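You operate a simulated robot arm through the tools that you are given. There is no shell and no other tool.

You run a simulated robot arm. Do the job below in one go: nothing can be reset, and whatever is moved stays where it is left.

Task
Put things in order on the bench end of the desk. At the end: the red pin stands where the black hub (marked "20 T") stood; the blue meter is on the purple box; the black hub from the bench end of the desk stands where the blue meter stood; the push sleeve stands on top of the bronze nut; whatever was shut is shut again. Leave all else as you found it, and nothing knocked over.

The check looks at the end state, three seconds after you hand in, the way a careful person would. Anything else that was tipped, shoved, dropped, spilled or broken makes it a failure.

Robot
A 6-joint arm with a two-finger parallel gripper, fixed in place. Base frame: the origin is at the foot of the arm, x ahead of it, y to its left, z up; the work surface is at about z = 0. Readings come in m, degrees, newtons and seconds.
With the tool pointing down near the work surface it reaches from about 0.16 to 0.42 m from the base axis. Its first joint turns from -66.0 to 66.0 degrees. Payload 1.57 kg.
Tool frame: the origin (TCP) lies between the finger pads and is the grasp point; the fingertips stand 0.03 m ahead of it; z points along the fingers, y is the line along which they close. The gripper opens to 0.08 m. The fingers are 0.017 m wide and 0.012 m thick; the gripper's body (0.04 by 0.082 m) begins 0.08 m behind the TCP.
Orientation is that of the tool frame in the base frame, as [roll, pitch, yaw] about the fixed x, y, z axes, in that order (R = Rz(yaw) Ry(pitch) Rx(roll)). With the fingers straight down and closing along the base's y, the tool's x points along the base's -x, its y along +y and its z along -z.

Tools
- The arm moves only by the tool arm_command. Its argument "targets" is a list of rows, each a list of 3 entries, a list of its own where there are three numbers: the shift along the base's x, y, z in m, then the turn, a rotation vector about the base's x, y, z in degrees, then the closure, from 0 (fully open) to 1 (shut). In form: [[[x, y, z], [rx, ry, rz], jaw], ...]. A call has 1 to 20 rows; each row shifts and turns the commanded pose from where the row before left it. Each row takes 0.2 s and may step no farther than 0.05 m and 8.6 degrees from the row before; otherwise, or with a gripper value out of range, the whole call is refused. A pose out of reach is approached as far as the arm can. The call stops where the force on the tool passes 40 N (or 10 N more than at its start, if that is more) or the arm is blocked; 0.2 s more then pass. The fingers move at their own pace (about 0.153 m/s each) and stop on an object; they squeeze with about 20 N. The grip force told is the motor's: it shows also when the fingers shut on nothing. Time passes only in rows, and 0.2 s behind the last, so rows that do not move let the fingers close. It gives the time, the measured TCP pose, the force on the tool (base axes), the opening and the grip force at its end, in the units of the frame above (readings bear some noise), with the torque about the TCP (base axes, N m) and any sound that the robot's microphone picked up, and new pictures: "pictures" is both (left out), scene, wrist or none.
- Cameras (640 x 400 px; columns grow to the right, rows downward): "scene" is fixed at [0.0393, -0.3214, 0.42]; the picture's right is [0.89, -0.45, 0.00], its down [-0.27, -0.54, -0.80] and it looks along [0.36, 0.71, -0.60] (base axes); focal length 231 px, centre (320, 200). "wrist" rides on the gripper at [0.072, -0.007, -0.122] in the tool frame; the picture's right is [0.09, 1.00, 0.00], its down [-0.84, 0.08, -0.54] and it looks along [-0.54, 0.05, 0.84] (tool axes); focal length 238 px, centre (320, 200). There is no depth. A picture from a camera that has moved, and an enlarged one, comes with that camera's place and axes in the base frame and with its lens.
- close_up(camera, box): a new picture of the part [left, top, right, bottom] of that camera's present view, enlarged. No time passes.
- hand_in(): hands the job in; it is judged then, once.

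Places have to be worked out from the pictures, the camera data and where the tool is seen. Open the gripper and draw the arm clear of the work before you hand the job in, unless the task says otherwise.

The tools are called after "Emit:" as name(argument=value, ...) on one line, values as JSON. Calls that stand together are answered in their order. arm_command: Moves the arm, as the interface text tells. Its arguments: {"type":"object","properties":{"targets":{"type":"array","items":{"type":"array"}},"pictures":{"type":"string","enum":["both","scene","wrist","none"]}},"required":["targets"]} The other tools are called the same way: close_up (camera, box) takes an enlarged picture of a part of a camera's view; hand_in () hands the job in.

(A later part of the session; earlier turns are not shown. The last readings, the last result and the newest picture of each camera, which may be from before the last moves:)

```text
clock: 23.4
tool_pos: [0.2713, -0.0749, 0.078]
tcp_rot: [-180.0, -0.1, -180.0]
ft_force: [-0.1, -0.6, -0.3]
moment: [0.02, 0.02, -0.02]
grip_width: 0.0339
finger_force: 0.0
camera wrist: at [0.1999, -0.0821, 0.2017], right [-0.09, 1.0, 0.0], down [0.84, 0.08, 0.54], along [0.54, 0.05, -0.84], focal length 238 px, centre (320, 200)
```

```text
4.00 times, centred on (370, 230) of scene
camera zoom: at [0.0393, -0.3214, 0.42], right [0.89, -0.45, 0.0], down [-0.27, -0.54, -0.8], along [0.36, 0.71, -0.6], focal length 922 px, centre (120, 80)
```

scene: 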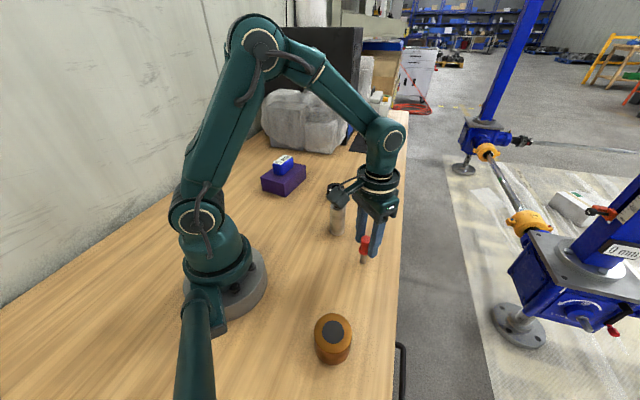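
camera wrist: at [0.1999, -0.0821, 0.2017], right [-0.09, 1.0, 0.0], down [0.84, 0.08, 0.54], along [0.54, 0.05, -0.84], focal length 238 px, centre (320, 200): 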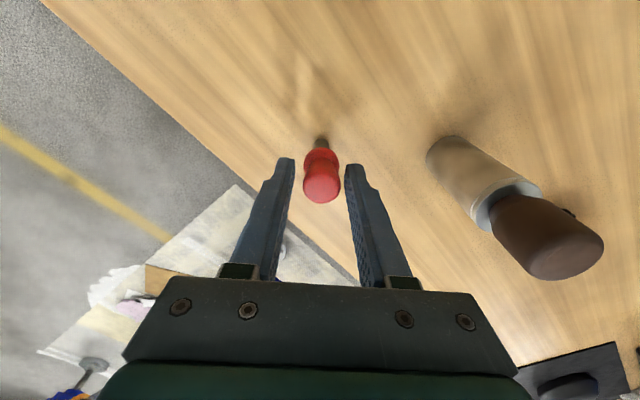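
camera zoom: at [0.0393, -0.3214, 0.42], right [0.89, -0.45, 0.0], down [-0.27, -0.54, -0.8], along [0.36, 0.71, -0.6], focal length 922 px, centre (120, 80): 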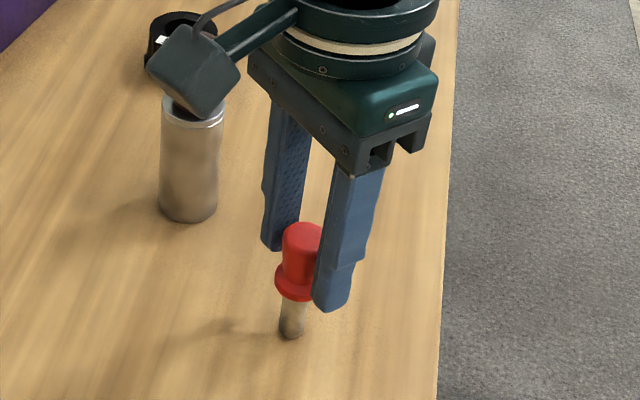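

The head is centred between the pads to within a fraction of a millimetre. I shift 2 mm toward the base so that it sits mid-pad and close the grip.

Emit:
arm_command(targets=[[[-0.002, 0, 0], [0, 0, 0], 0.58], [[0, 0, 0], [0, 0, 0], 0.66], [[0, 0, 0], [0, 0, 0], 0.8], [[0, 0, 0], [0, 0, 0], 1], [[0, 0, 0], [0, 0, 0], 1]], pictures="both")

Emit:
close_up(camera="wrist", box=[260, 130, 380, 230])

Emit:
close_up(camera="scene", box=[320, 180, 420, 280])

```text
clock: 24.6
tool_pos: [0.2691, -0.076, 0.0802]
tcp_rot: [-179.9, 0.0, -180.0]
ft_force: [-0.3, -0.1, 2.5]
moment: [-0.04, -0.01, -0.04]
grip_width: 0.0221
finger_force: 19.7
camera wrist: at [0.1978, -0.0827, 0.2021], right [-0.09, 1.0, 0.0], down [0.84, 0.08, 0.54], along [0.54, 0.05, -0.84], focal length 238 px, centre (320, 200)
```

scene: 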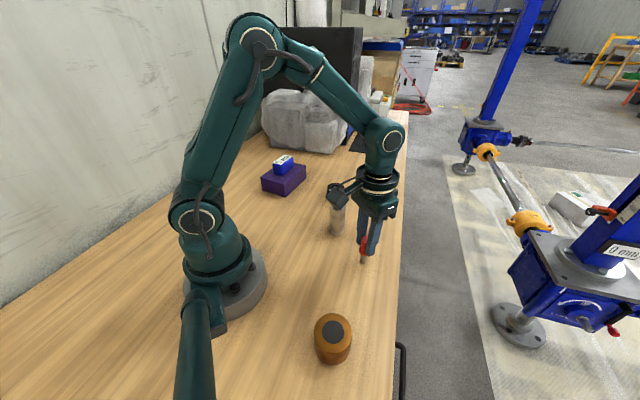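
wrist: 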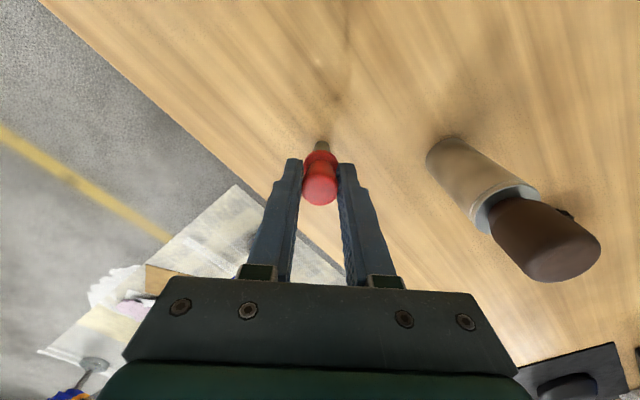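

```text
4.00 times, centred on (320, 180) of wrist
camera zoom: at [0.1978, -0.0827, 0.2021], right [-0.09, 1.0, 0.0], down [0.84, 0.08, 0.54], along [0.54, 0.05, -0.84], focal length 953 px, centre (320, 280)
```

zoom: 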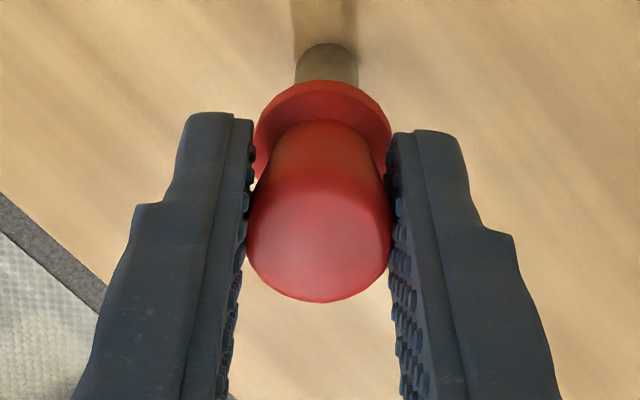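

```text
4.00 times, centred on (370, 230) of scene
camera zoom: at [0.0393, -0.3214, 0.42], right [0.89, -0.45, 0.0], down [-0.27, -0.54, -0.8], along [0.36, 0.71, -0.6], focal length 922 px, centre (120, 80)
```

zoom: 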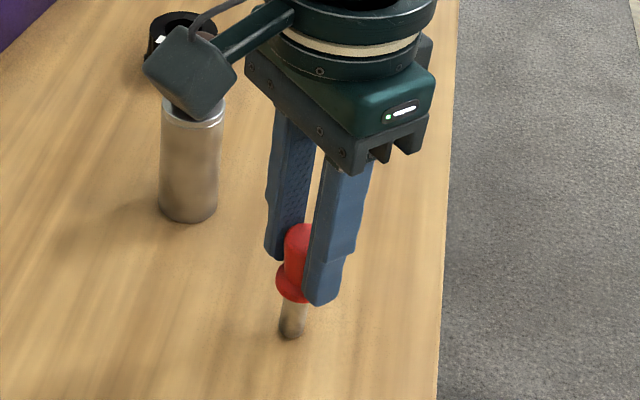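

Pin gripped at 22 mm with 20 N. I lift it a little and check that it hangs upright before carrying it.

Emit:
arm_command(targets=[[[0, 0, 0.01], [0, 0, 0], 1], [[0, 0, 0.02], [0, 0, 0], 1], [[0, 0, 0], [0, 0, 0], 1]], pictures="both")

Emit:
close_up(camera="wrist", box=[260, 120, 380, 220])

Emit:
close_up(camera="scene", box=[320, 170, 420, 270])

```text
clock: 25.4
tool_pos: [0.2693, -0.076, 0.1098]
tcp_rot: [179.9, 0.1, 180.0]
ft_force: [-0.9, 1.4, 0.3]
moment: [0.01, 0.0, 0.0]
grip_width: 0.0219
finger_force: 19.8
camera wrist: at [0.1967, -0.0828, 0.2332], right [-0.09, 1.0, 0.0], down [0.84, 0.08, 0.54], along [0.54, 0.05, -0.84], focal length 238 px, centre (320, 200)
```

scene: 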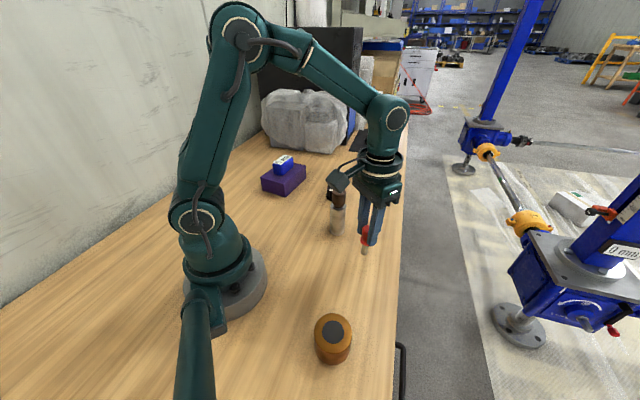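
wrist: 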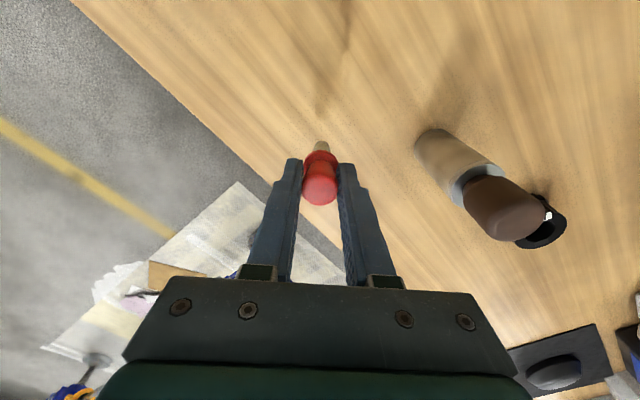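

```text
4.00 times, centred on (320, 170) of wrist
camera zoom: at [0.1967, -0.0828, 0.2332], right [-0.09, 1.0, 0.0], down [0.84, 0.08, 0.54], along [0.54, 0.05, -0.84], focal length 953 px, centre (320, 320)
```

zoom: 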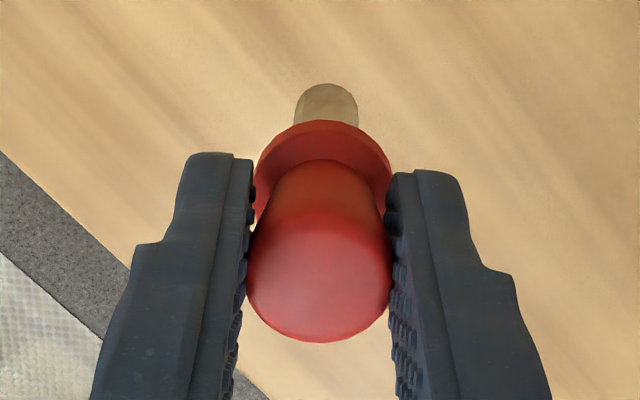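

```text
4.00 times, centred on (370, 220) of scene
camera zoom: at [0.0393, -0.3214, 0.42], right [0.89, -0.45, 0.0], down [-0.27, -0.54, -0.8], along [0.36, 0.71, -0.6], focal length 922 px, centre (120, 120)
```

zoom: 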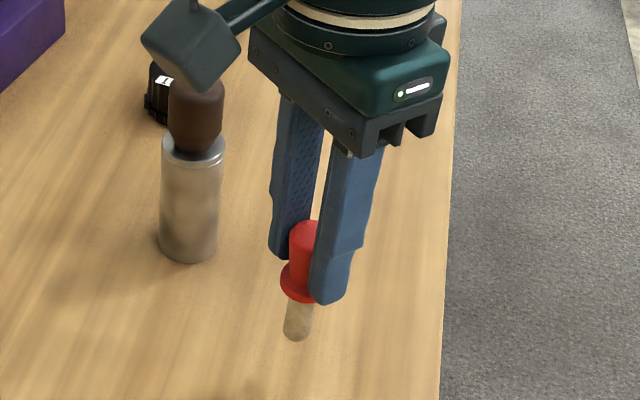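

The pin is held nearly upright, with a tilt of about 1° in the closing plane. I lift it to z ≈ 0.19 and swing it inside of the sleeve to the hub's old place at (0.1453, 0.1658), turning 36.8° on the way.

Emit:
arm_command(targets=[[[0, 0, 0.04], [0, 0, 0], 1], [[0, 0, 0.04], [0, 0, 0], 1], [[-0.035, 0.03, 0], [0, 0, 6.1], 1], [[-0.03, 0.035, 0], [0, 0, 6.1], 1], [[-0.006, 0.042, 0], [0, 0, 6.2], 1], [[-0.01, 0.045, 0], [0, 0, 6.2], 1], [[-0.02, 0.045, 0], [0, 0, 6.2], 1], [[-0.0224, 0.0444, 0], [0, 0, 6.0], 1], [[0, 0, 0], [0, 0, 0], 1]], pictures="both")

Emit:
close_up(camera="scene", box=[220, 90, 320, 190])

Emit:
close_up(camera="wrist", box=[260, 120, 380, 220])

```text
clock: 27.4
tool_pos: [0.1462, 0.1663, 0.1899]
tcp_rot: [179.8, 0.0, -143.3]
ft_force: [1.0, -0.1, -0.6]
moment: [0.0, -0.02, -0.01]
grip_width: 0.0221
finger_force: 20.1
camera wrist: at [0.0929, 0.1169, 0.3125], right [-0.67, 0.74, 0.0], down [0.62, 0.56, 0.54], along [0.4, 0.36, -0.84], focal length 238 px, centre (320, 200)
```

scene: 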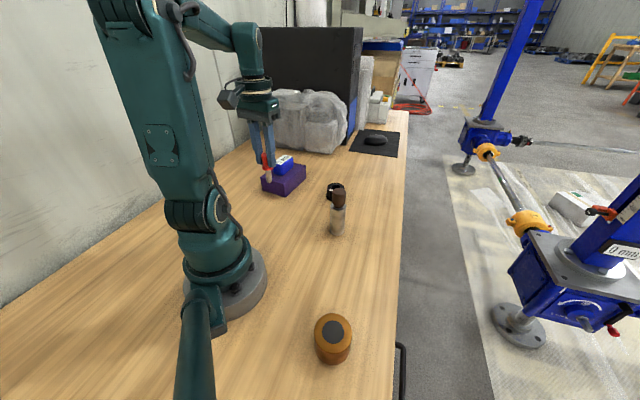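
wrist: 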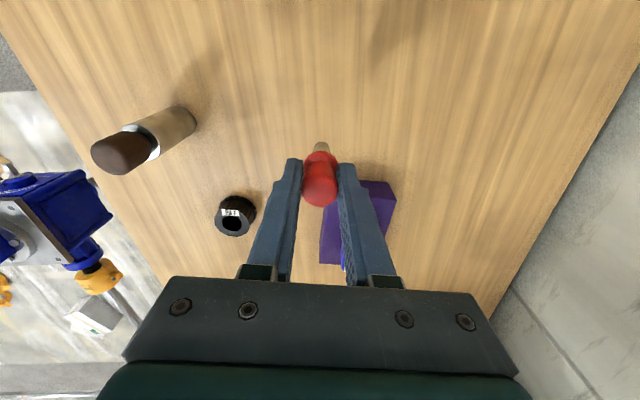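

```text
4.00 times, centred on (270, 140) of scene
camera zoom: at [0.0393, -0.3214, 0.42], right [0.89, -0.45, 0.0], down [-0.27, -0.54, -0.8], along [0.36, 0.71, -0.6], focal length 922 px, centre (520, 440)
```

zoom: 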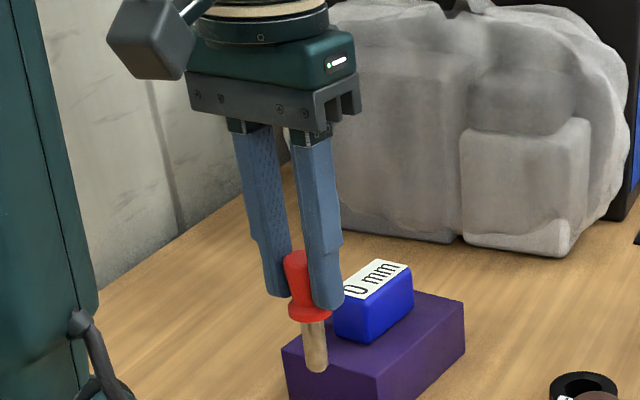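

```text
4.00 times, centred on (320, 170) of wrist
camera zoom: at [0.0929, 0.1169, 0.3125], right [-0.67, 0.74, 0.0], down [0.62, 0.56, 0.54], along [0.4, 0.36, -0.84], focal length 953 px, centre (320, 320)
```

zoom: 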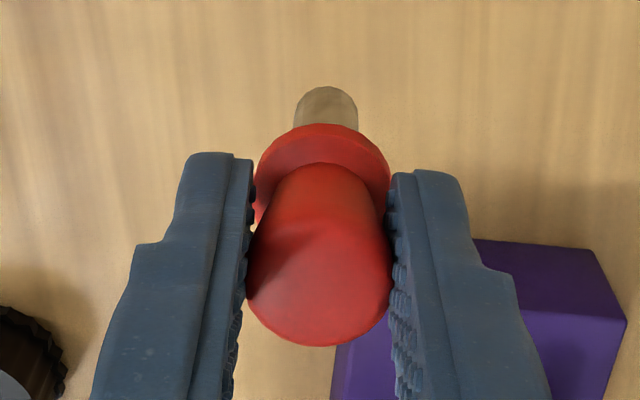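

The pin stayed put in the grip. I zoom in hard on it in the scene view to judge its tilt against the true vertical.

Emit:
close_up(camera="scene", box=[250, 140, 300, 190])

```text
8.00 times, centred on (275, 165) of scene
camera zoom: at [0.0393, -0.3214, 0.42], right [0.89, -0.45, 0.0], down [-0.27, -0.54, -0.8], along [0.36, 0.71, -0.6], focal length 1845 px, centre (680, 480)
```

zoom: 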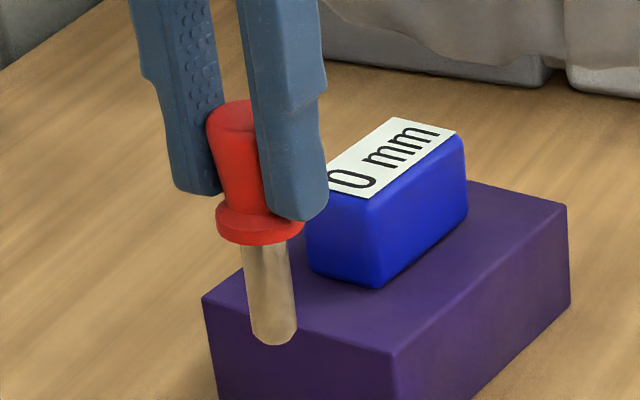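

Both views agree on about 1.1° tilt, with the pin's foot leaning toward the tool's +y. I counter-tilt the tool by 1°, shift 2 mm back and lower until the pin's foot is about 2 cm above the desk.

Emit:
arm_command(targets=[[[-0.002, 0, 0], [-0.84, -0.63, 0], 1], [[0, 0, -0.04], [0, 0, 0], 1], [[0, 0, -0.04], [0, 0, 0], 1], [[0, 0, -0.01], [0, 0, 0], 1], [[0, 0, 0], [0, 0, 0], 1]], pictures="both")

Emit:
close_up(camera="scene", box=[250, 170, 300, 220])

Emit:
close_up(camera="wrist", box=[260, 120, 380, 220])

```text
clock: 28.6
tool_pos: [0.1432, 0.1655, 0.0974]
tcp_rot: [-179.0, 0.0, -143.2]
ft_force: [0.1, 0.5, -0.8]
moment: [0.03, 0.0, 0.04]
grip_width: 0.0221
finger_force: 19.7
camera wrist: at [0.0886, 0.1191, 0.2215], right [-0.67, 0.74, -0.02], down [0.62, 0.57, 0.54], along [0.41, 0.35, -0.84], focal length 238 px, centre (320, 200)
```

scene: 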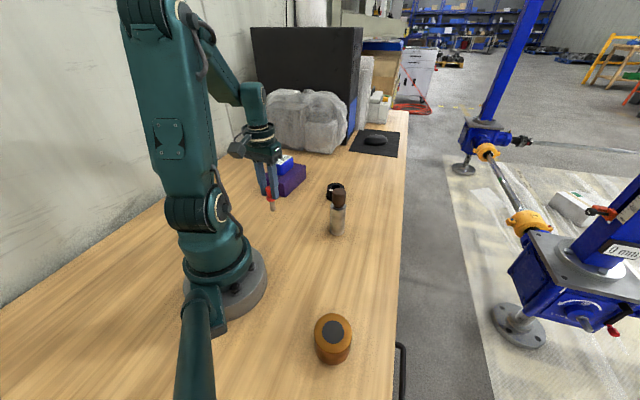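
wrist: 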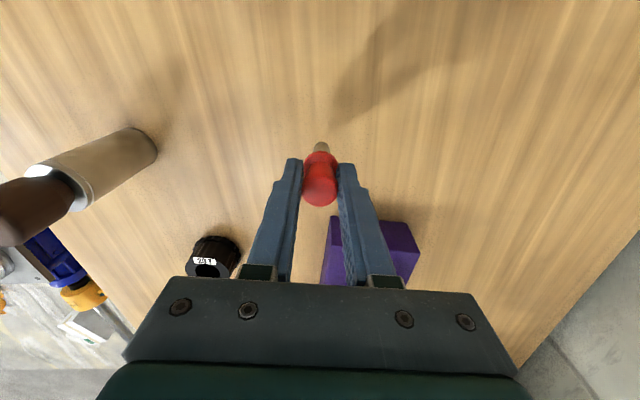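

```text
8.00 times, centred on (275, 195) of scene
camera zoom: at [0.0393, -0.3214, 0.42], right [0.89, -0.45, 0.0], down [-0.27, -0.54, -0.8], along [0.36, 0.71, -0.6], focal length 1845 px, centre (680, 240)
```

zoom: 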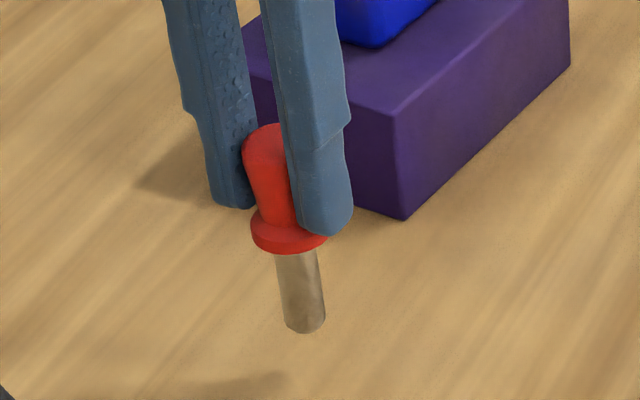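

```text
4.00 times, centred on (320, 170) of wrist
camera zoom: at [0.0886, 0.1191, 0.2215], right [-0.67, 0.74, -0.02], down [0.62, 0.57, 0.54], along [0.41, 0.35, -0.84], focal length 953 px, centre (320, 320)
```

zoom: 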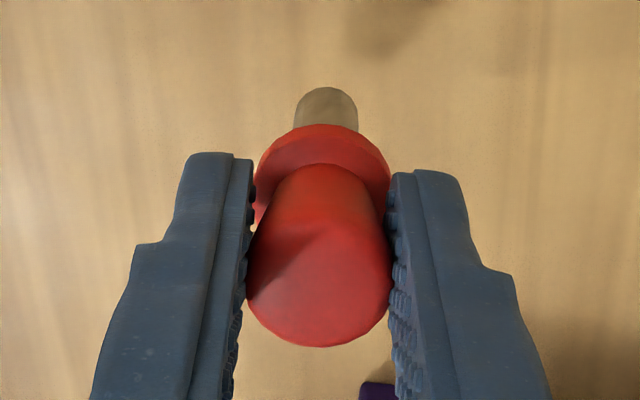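

The pin now looks vertical in the scene view, and its foot is at about (0.1445, 0.166). I lower to just above the desk.

Emit:
arm_command(targets=[[[0.0007, 0, -0.01], [0, 0, 0], 1], [[0, 0, -0.004], [0, 0, 0], 1], [[0, 0, -0.001], [0, 0, 0], 1], [[0, 0, 0], [0, 0, 0], 1]], pictures="none")

```text
clock: 29.6
tool_pos: [0.1442, 0.1656, 0.0828]
tcp_rot: [-179.0, 0.1, -143.2]
ft_force: [-0.6, 1.2, -0.8]
moment: [-0.02, 0.02, 0.01]
grip_width: 0.0221
finger_force: 20.2
```

Still hanging free. I continue in 1 mm steps, watching the vertical force.

Emit:
arm_command(targets=[[[0, 0, -0.001], [0, 0, 0], 1], [[0, 0, -0.001], [0, 0, 0], 1], [[0, 0, 0], [0, 0, 0], 1]], pictures="none")

```text
clock: 30.4
tool_pos: [0.1435, 0.1651, 0.0825]
tcp_rot: [-178.9, 0.0, -143.2]
ft_force: [0.7, -0.2, -1.4]
moment: [0.01, 0.01, 0.0]
grip_width: 0.0219
finger_force: 19.9
```

Emit:
arm_command(targets=[[[0, 0, -0.001], [0, 0, 0], 1], [[0, 0, 0], [0, 0, 0], 1]], pictures="none")

```text
clock: 31.0
tool_pos: [0.1436, 0.1674, 0.081]
tcp_rot: [-178.9, 0.0, -143.2]
ft_force: [-0.2, -0.1, -0.6]
moment: [0.03, -0.02, 0.01]
grip_width: 0.022
finger_force: 20.3
```

No contact yet (−0.6 N at z ≈ 0.080). Another 1 mm step.

Emit:
arm_command(targets=[[[0, 0, -0.001], [0, 0, 0], 1], [[0, 0, 0], [0, 0, 0], 1]], pictures="none")

```text
clock: 31.6
tool_pos: [0.1446, 0.1665, 0.0801]
tcp_rot: [-178.9, 0.1, -143.2]
ft_force: [0.6, -0.9, -0.1]
moment: [0.01, -0.01, -0.02]
grip_width: 0.0221
finger_force: 19.8
```

The force is still near zero, so I take one more 1 mm step down.

Emit:
arm_command(targets=[[[0, 0, -0.001], [0, 0, 0], 1], [[0, 0, 0], [0, 0, 0], 1]], pictures="scene")

Emit:
close_up(camera="scene", box=[250, 180, 300, 230])

```text
clock: 32.2
tool_pos: [0.1436, 0.1672, 0.0797]
tcp_rot: [-178.9, 0.1, -143.2]
ft_force: [-0.3, 0.8, -0.6]
moment: [0.02, 0.0, 0.03]
grip_width: 0.0217
finger_force: 19.8
```

scene: 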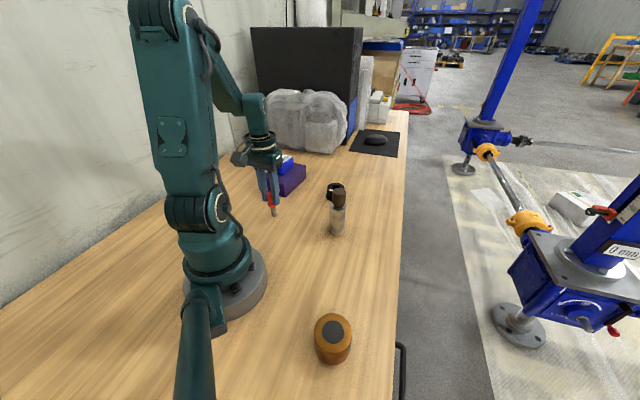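

```text
8.00 times, centred on (275, 205) of scene
camera zoom: at [0.0393, -0.3214, 0.42], right [0.89, -0.45, 0.0], down [-0.27, -0.54, -0.8], along [0.36, 0.71, -0.6], focal length 1845 px, centre (680, 160)
```

zoom: 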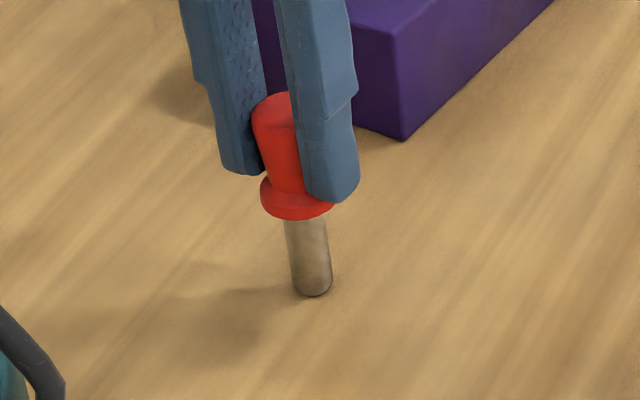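

The foot and its shadow have nearly met, with no force yet. Next 1 mm step.

Emit:
arm_command(targets=[[[0, 0, -0.001], [0, 0, 0], 1], [[0, 0, 0], [0, 0, 0], 1]], pictures="none")

```text
clock: 32.8
tool_pos: [0.1454, 0.1668, 0.0781]
tcp_rot: [-178.9, 0.1, -143.2]
ft_force: [-0.6, -1.0, 13.0]
moment: [0.04, 0.0, 0.01]
grip_width: 0.0223
finger_force: 20.4
```

Contact (+13 N). I ease off 0.8 mm and check that the pin is upright before opening.

Emit:
arm_command(targets=[[[0, 0, 0.0008], [0, 0, 0], 1], [[0, 0, 0], [0, 0, 0], 1]], pictures="scene")

Emit:
close_up(camera="scene", box=[250, 180, 300, 230])

```text
clock: 33.4
tool_pos: [0.1426, 0.167, 0.0784]
tcp_rot: [-178.8, 0.0, -143.3]
ft_force: [-0.3, 0.2, -0.8]
moment: [0.0, -0.01, 0.04]
grip_width: 0.022
finger_force: 20.0
```

scene: 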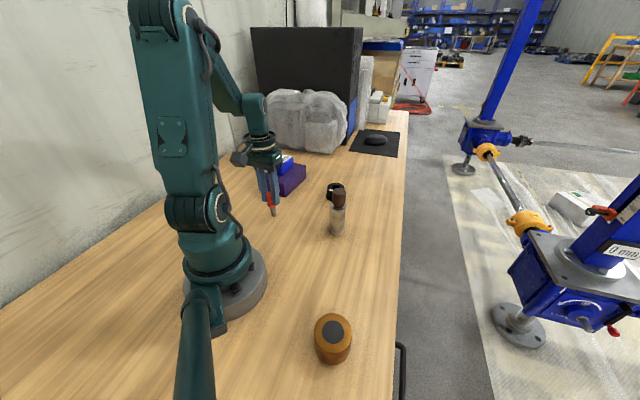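

```text
8.00 times, centred on (275, 205) of scene
camera zoom: at [0.0393, -0.3214, 0.42], right [0.89, -0.45, 0.0], down [-0.27, -0.54, -0.8], along [0.36, 0.71, -0.6], focal length 1845 px, centre (680, 160)
```

zoom: 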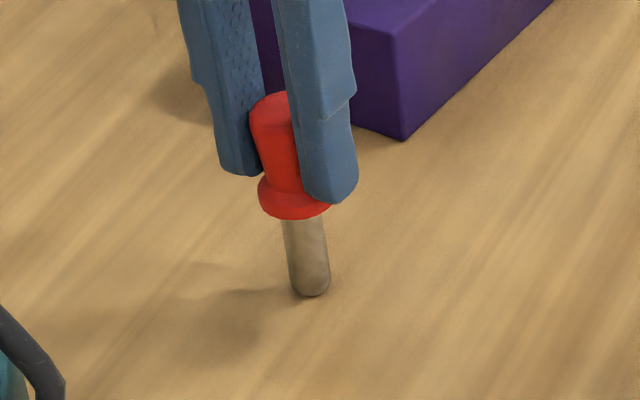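

Force is back to zero, so the foot is just touching or a hair above. I zoom in tighter to measure the shaft's tilt.

Emit:
close_up(camera="scene", box=[262, 188, 298, 220])

Emit:
close_up(camera="wrist", box=[270, 130, 370, 220])

```text
12.50 times, centred on (280, 204) of scene
camera zoom: at [0.0393, -0.3214, 0.42], right [0.89, -0.45, 0.0], down [-0.27, -0.54, -0.8], along [0.36, 0.71, -0.6], focal length 2883 px, centre (820, 150)
```

zoom: 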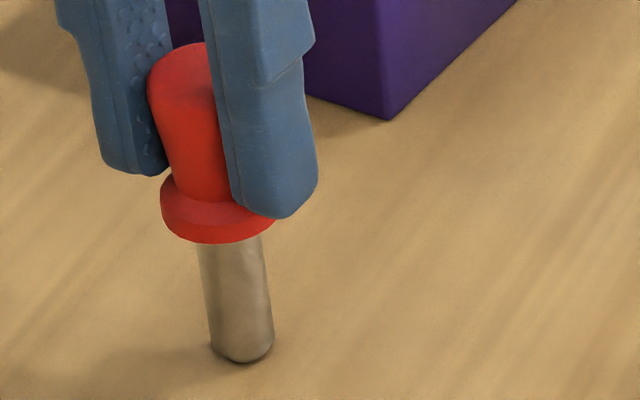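

```text
4.44 times, centred on (320, 175) of wrist
camera zoom: at [0.0885, 0.1196, 0.202], right [-0.67, 0.74, -0.02], down [0.62, 0.57, 0.54], along [0.41, 0.35, -0.84], focal length 1059 px, centre (320, 311)
```

zoom: 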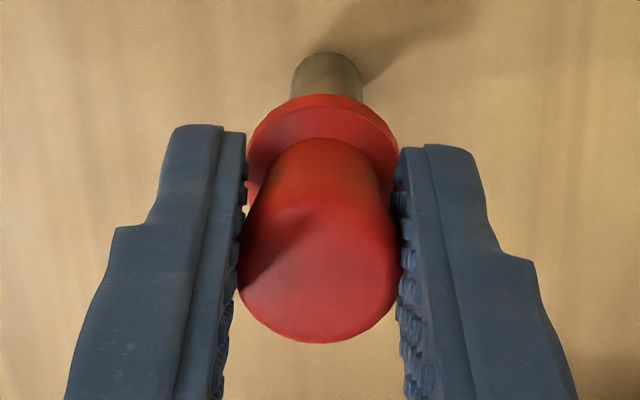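

The wrist view shows the pin aligned within about half a degree once the tool's tilt is counted. I lower 0.5 mm to firm contact and open gently in stages.

Emit:
arm_command(targets=[[[0, 0, -0.0005], [0, 0, 0], 1], [[0, 0, 0], [0, 0, 0], 1], [[0, 0, 0], [0, 0, 0], 0.68], [[0, 0, 0], [0, 0, 0], 0.6], [[0, 0, 0], [0, 0, 0], 0.5], [[0, 0, 0], [0, 0, 0], 0.5]], pictures="both")

Emit:
close_up(camera="scene", box=[250, 180, 300, 230])

Emit:
close_up(camera="wrist", box=[270, 130, 370, 220])

```text
clock: 34.8
tool_pos: [0.1438, 0.1658, 0.0788]
tcp_rot: [-179.0, 0.0, -143.3]
ft_force: [-0.1, -0.1, 0.8]
moment: [0.0, 0.0, -0.02]
grip_width: 0.04
finger_force: 0.1
camera wrist: at [0.0888, 0.1193, 0.2018], right [-0.67, 0.74, -0.02], down [0.62, 0.57, 0.54], along [0.41, 0.35, -0.84], focal length 238 px, centre (320, 200)
```

scene: 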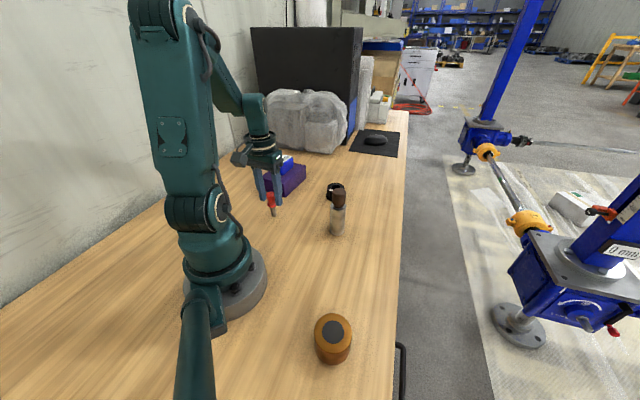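
wrist: 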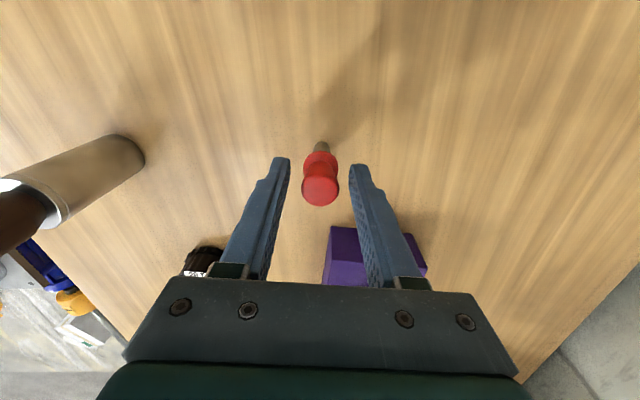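

```text
8.00 times, centred on (275, 205) of scene
camera zoom: at [0.0393, -0.3214, 0.42], right [0.89, -0.45, 0.0], down [-0.27, -0.54, -0.8], along [0.36, 0.71, -0.6], focal length 1845 px, centre (680, 160)
```

zoom: 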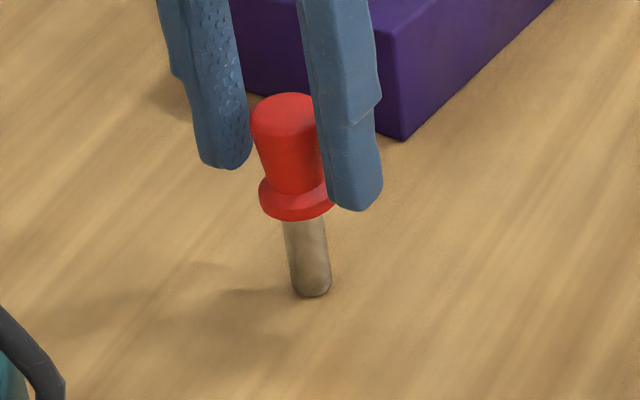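

```text
4.44 times, centred on (320, 175) of wrist
camera zoom: at [0.0888, 0.1193, 0.2018], right [-0.67, 0.74, -0.02], down [0.62, 0.57, 0.54], along [0.41, 0.35, -0.84], focal length 1059 px, centre (320, 311)
```

zoom: 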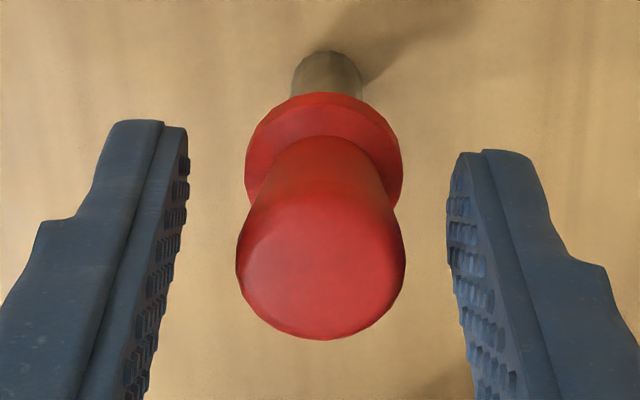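

The pin stands free and upright in the hub's old place. I lift straight up, undo the small tilt, and move toward the sleeve at a safe height to look at it.

Emit:
arm_command(targets=[[[0, 0, 0], [0, 0, 0], 0.2], [[0, 0, 0.03], [0, 0, 0], 0.1], [[0, 0, 0.045], [0, 0, 0], 0], [[0, 0, 0.045], [0.84, 0.63, 0], 0], [[0.0215, -0.034, 0], [0, 0, -7.3], 0], [[0.0215, -0.034, 0], [0, 0, -7.3], 0], [[0.0215, -0.034, 0], [0, 0, -7.3], 0], [[0.0215, -0.034, 0], [0, 0, -7.3], 0], [[0, 0, 0], [0, 0, -7.6], 0], [[0, 0, 0], [0, 0, 0], 0]], pictures="both")

Emit:
close_up(camera="wrist", box=[240, 90, 400, 230])

Emit:
close_up(camera="scene", box=[240, 140, 400, 260])

```text
clock: 37.0
tool_pos: [0.2302, 0.0294, 0.1977]
tcp_rot: [-180.0, 0.0, 180.0]
ft_force: [0.3, 0.0, 0.6]
moment: [0.04, -0.01, -0.01]
grip_width: 0.0799
finger_force: 0.2
camera wrist: at [0.1583, 0.0226, 0.3213], right [-0.09, 1.0, 0.0], down [0.84, 0.08, 0.54], along [0.54, 0.05, -0.84], focal length 238 px, centre (320, 200)
```

scene: 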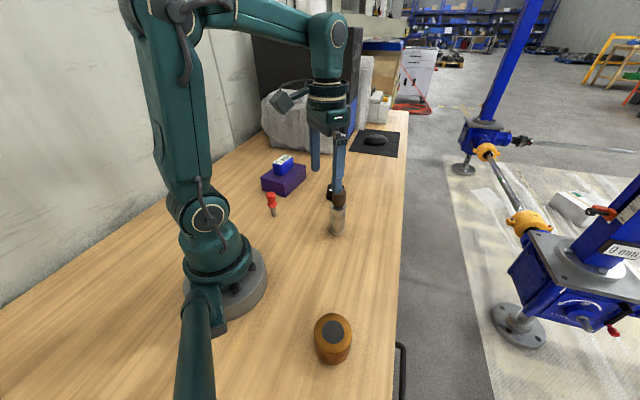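
wrist: 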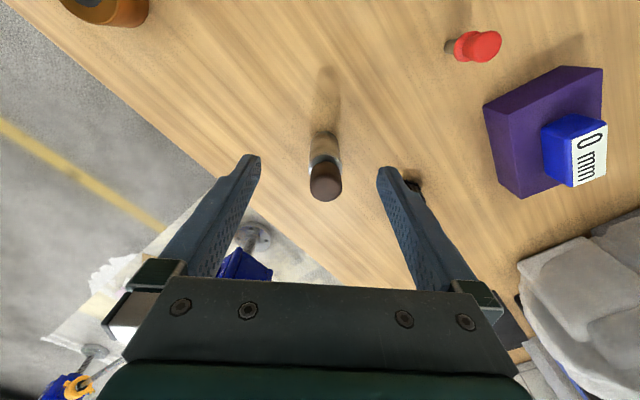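

```text
2.86 times, centred on (320, 160) of wrist
camera zoom: at [0.1583, 0.0226, 0.3213], right [-0.09, 1.0, 0.0], down [0.84, 0.08, 0.54], along [0.54, 0.05, -0.84], focal length 681 px, centre (320, 314)
```

zoom: 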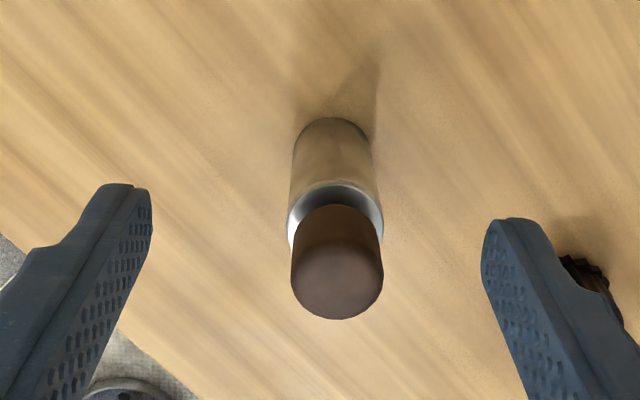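

```text
3.33 times, centred on (320, 200) of scene
camera zoom: at [0.0393, -0.3214, 0.42], right [0.89, -0.45, 0.0], down [-0.27, -0.54, -0.8], along [0.36, 0.71, -0.6], focal length 769 px, centre (320, 200)
```

zoom: 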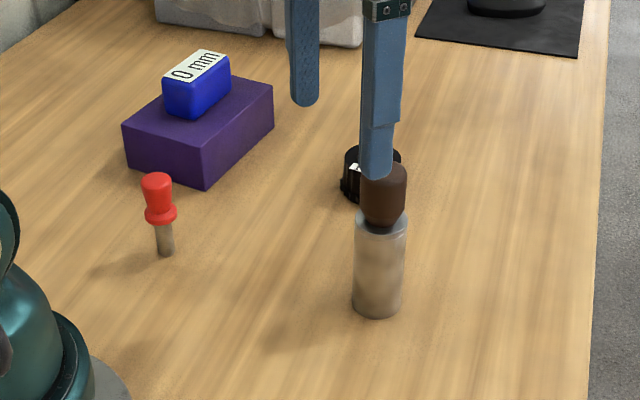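

The pin and meter both look right. The sleeve works out at (0.2725, 0.039), tube 38 mm wide and about 0.08 high, head top near 0.125. I move over it and stop with the tips just above its head to check the centring.

Emit:
arm_command(targets=[[[0.0422, 0.0098, 0], [0, 0, 0], 0], [[0, 0, -0.025], [0, 0, 0], 0], [[0, 0, 0], [0, 0, 0], 0]], pictures="both")

Emit:
close_up(camera="wrist", box=[240, 90, 400, 230])

```text
clock: 37.8
tool_pos: [0.2728, 0.0402, 0.1723]
tcp_rot: [179.9, 0.0, -180.0]
ft_force: [1.0, 0.6, -1.1]
moment: [-0.01, 0.04, -0.02]
grip_width: 0.0801
finger_force: 0.0
camera wrist: at [0.2012, 0.0332, 0.2952], right [-0.09, 1.0, 0.0], down [0.84, 0.08, 0.54], along [0.54, 0.05, -0.84], focal length 238 px, centre (320, 200)
```

scene: 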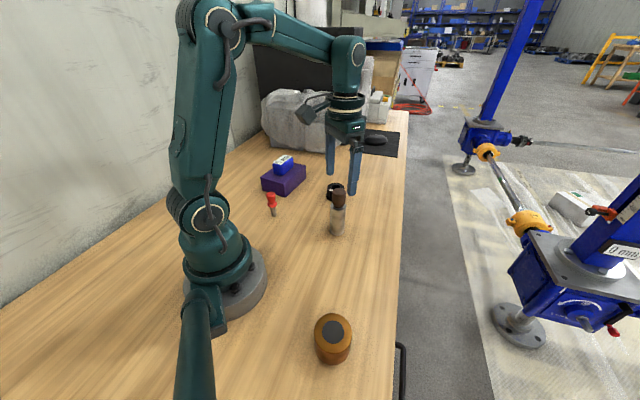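
wrist: 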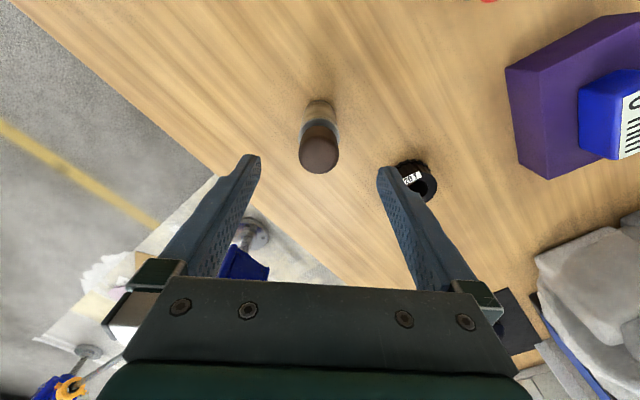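

```text
2.86 times, centred on (320, 160) of wrist
camera zoom: at [0.2012, 0.0332, 0.2952], right [-0.09, 1.0, 0.0], down [0.84, 0.08, 0.54], along [0.54, 0.05, -0.84], focal length 681 px, centre (320, 314)
```

zoom: 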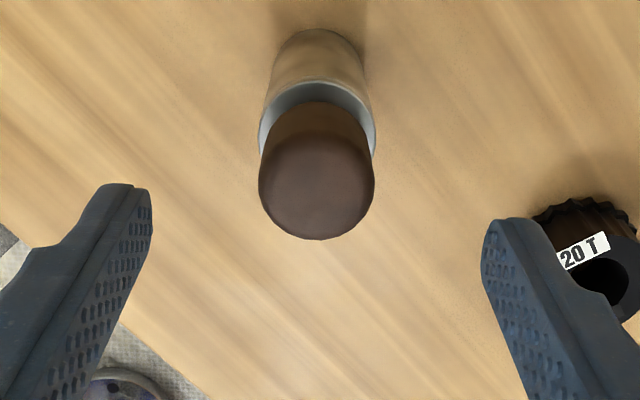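

Sleeve is at (0.271, 0.039), within 2 mm of the tool axis. I correct that, go straight down to z ≈ 0.065 with the fingers open, then close to about 46 mm for a check.

Emit:
arm_command(targets=[[[-0.0017, -0.001, -0.02], [0, 0, 0], 0], [[0, 0, -0.04], [0, 0, 0], 0], [[0, 0, -0.03], [0, 0, 0], 0], [[0, 0, -0.017], [0, 0, 0], 0], [[0, 0, 0], [0, 0, 0], 0.25], [[0, 0, 0], [0, 0, 0], 0.42], [[0, 0, 0], [0, 0, 0], 0.42]], pictures="both")

Emit:
close_up(camera="scene", box=[290, 150, 390, 250])

Emit:
close_up(camera="wrist", box=[250, 120, 390, 260])

```text
clock: 39.4
tool_pos: [0.2702, 0.0407, 0.0656]
tcp_rot: [180.0, 0.0, 180.0]
ft_force: [0.0, 0.1, 0.0]
moment: [0.0, 0.01, -0.01]
grip_width: 0.0463
finger_force: 0.1
camera wrist: at [0.1981, 0.0338, 0.1892], right [-0.09, 1.0, 0.0], down [0.84, 0.08, 0.54], along [0.54, 0.05, -0.84], focal length 238 px, centre (320, 200)
```

scene: 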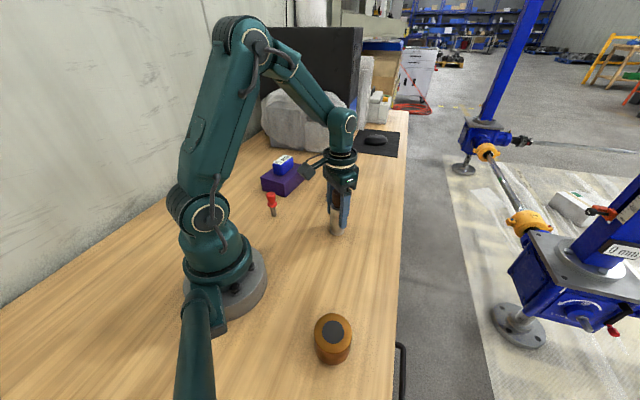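
wrist: 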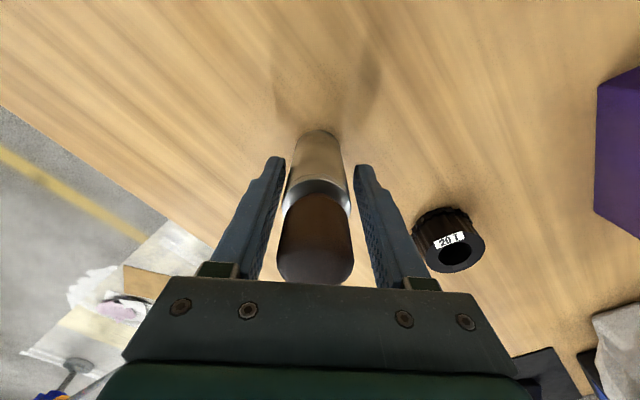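

```text
4.00 times, centred on (340, 200) of scene
camera zoom: at [0.0393, -0.3214, 0.42], right [0.89, -0.45, 0.0], down [-0.27, -0.54, -0.8], along [0.36, 0.71, -0.6], focal length 922 px, centre (240, 200)
```

zoom: 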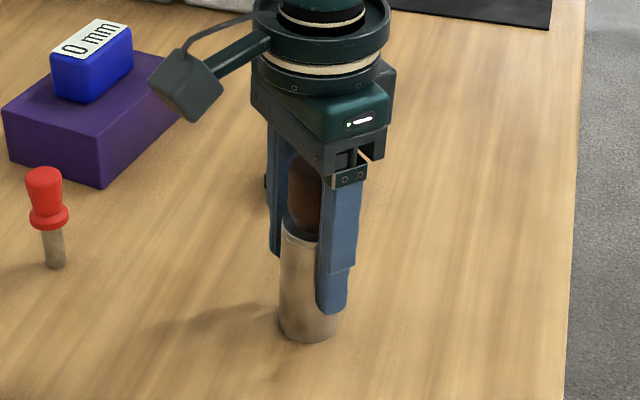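

```text
2.86 times, centred on (320, 190) of wrist
camera zoom: at [0.1981, 0.0338, 0.1892], right [-0.09, 1.0, 0.0], down [0.84, 0.08, 0.54], along [0.54, 0.05, -0.84], focal length 681 px, centre (320, 229)
```

zoom: 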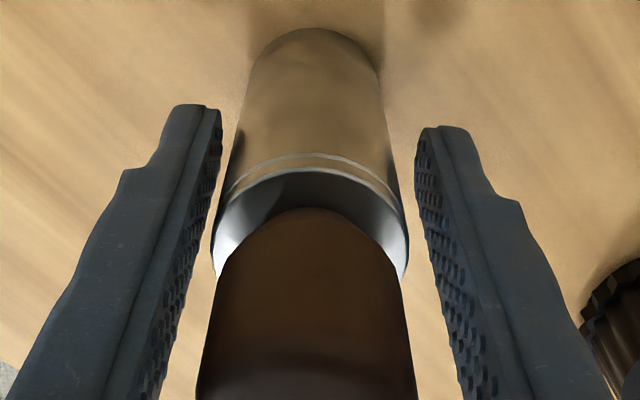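

The tube sits about 2 mm off the finger midpoint; I correct that (+1 mm x, −1.8 mm y) and close onto it.

Emit:
arm_command(targets=[[[0.001, -0.0018, 0], [0, 0, 0], 0.42], [[0, 0, 0], [0, 0, 0], 0.47], [[0, 0, 0], [0, 0, 0], 0.6], [[0, 0, 0], [0, 0, 0], 1], [[0, 0, 0], [0, 0, 0], 1]], pictures="both")

Emit:
close_up(camera="wrist", box=[250, 120, 390, 260])

Emit:
close_up(camera="scene", box=[300, 160, 370, 250])

```text
clock: 40.6
tool_pos: [0.2711, 0.0397, 0.0661]
tcp_rot: [180.0, 0.0, 179.9]
ft_force: [0.7, 1.9, 0.1]
moment: [0.04, -0.08, -0.01]
grip_width: 0.0367
finger_force: 19.9
camera wrist: at [0.1987, 0.0316, 0.1894], right [-0.09, 1.0, 0.0], down [0.84, 0.08, 0.54], along [0.54, 0.05, -0.84], focal length 238 px, centre (320, 200)
```

scene: 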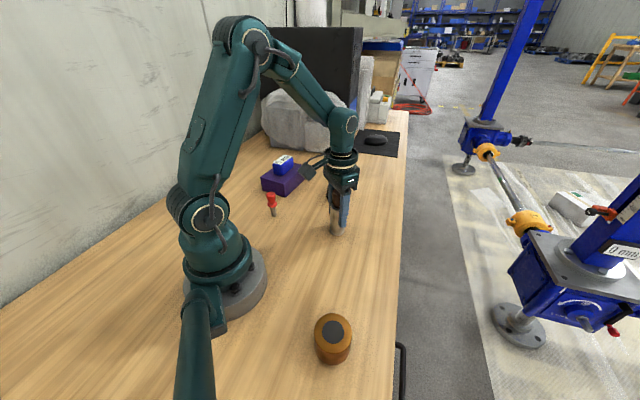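
wrist: 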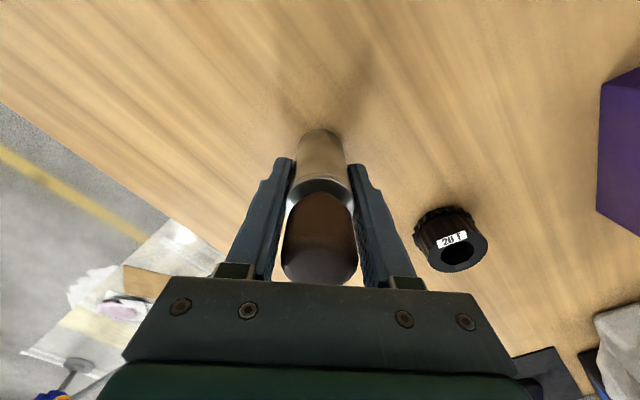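

```text
2.86 times, centred on (320, 190) of wrist
camera zoom: at [0.1987, 0.0316, 0.1894], right [-0.09, 1.0, 0.0], down [0.84, 0.08, 0.54], along [0.54, 0.05, -0.84], focal length 681 px, centre (320, 229)
```

zoom: 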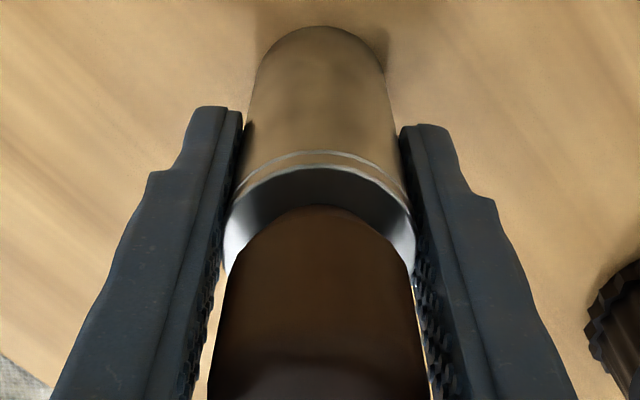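

```text
4.44 times, centred on (335, 205) of scene
camera zoom: at [0.0393, -0.3214, 0.42], right [0.89, -0.45, 0.0], down [-0.27, -0.54, -0.8], along [0.36, 0.71, -0.6], focal length 1025 px, centre (253, 178)
```

zoom: 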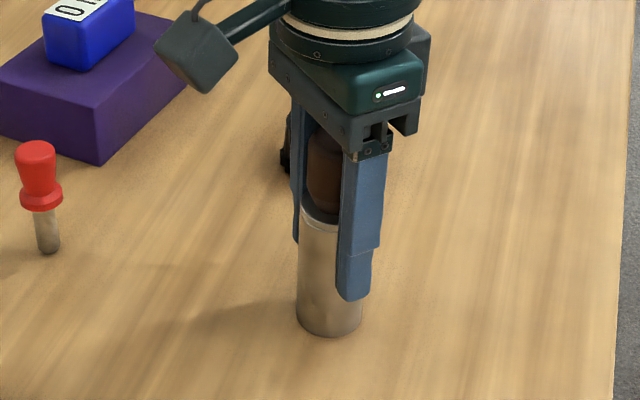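

The tube is gripped (36.7 mm, 20 N). I lift just 1 cm to see whether the brown head comes up with it.

Emit:
arm_command(targets=[[[0, 0, 0.005], [0, 0, 0], 1], [[0, 0, 0.007], [0, 0, 0], 1], [[0, 0, 0], [0, 0, 0], 1]], pictures="both")

Emit:
close_up(camera="wrist", box=[250, 120, 390, 260])

Emit:
close_up(camera="scene", box=[300, 160, 370, 250])

```text
clock: 41.4
tool_pos: [0.2719, 0.0382, 0.0783]
tcp_rot: [-179.9, 0.1, 180.0]
ft_force: [0.3, -0.9, -2.7]
moment: [0.0, 0.02, -0.01]
grip_width: 0.0365
finger_force: 19.6
camera wrist: at [0.1983, 0.0308, 0.2018], right [-0.09, 1.0, 0.0], down [0.84, 0.08, 0.54], along [0.54, 0.05, -0.84], focal length 238 px, centre (320, 200)
```

scene: 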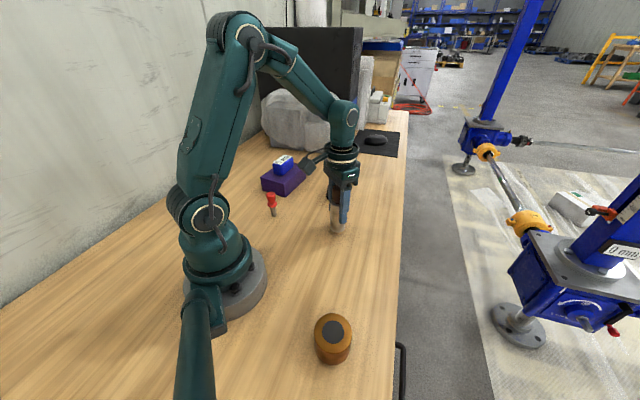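
wrist: 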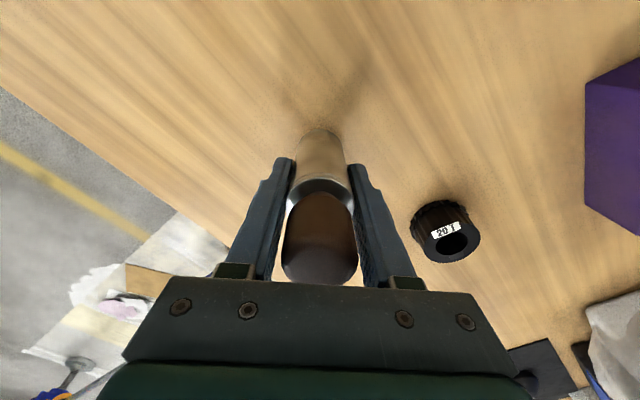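

```text
2.86 times, centred on (320, 190) of wrist
camera zoom: at [0.1983, 0.0308, 0.2018], right [-0.09, 1.0, 0.0], down [0.84, 0.08, 0.54], along [0.54, 0.05, -0.84], focal length 681 px, centre (320, 229)
```

zoom: 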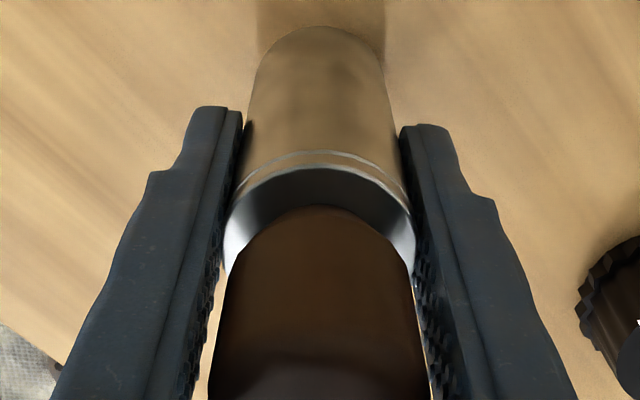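

```text
4.44 times, centred on (335, 205) of scene
camera zoom: at [0.0393, -0.3214, 0.42], right [0.89, -0.45, 0.0], down [-0.27, -0.54, -0.8], along [0.36, 0.71, -0.6], focal length 1025 px, centre (253, 178)
```

zoom: 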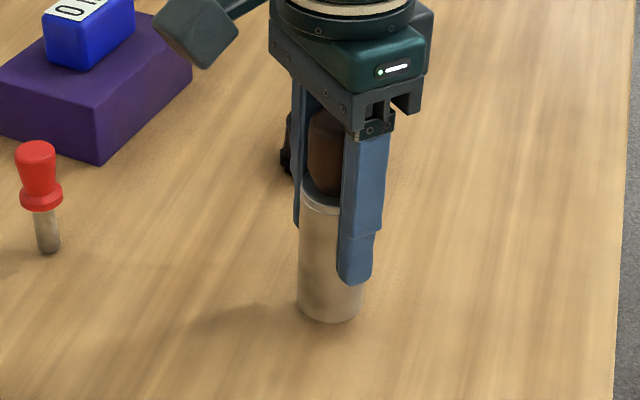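

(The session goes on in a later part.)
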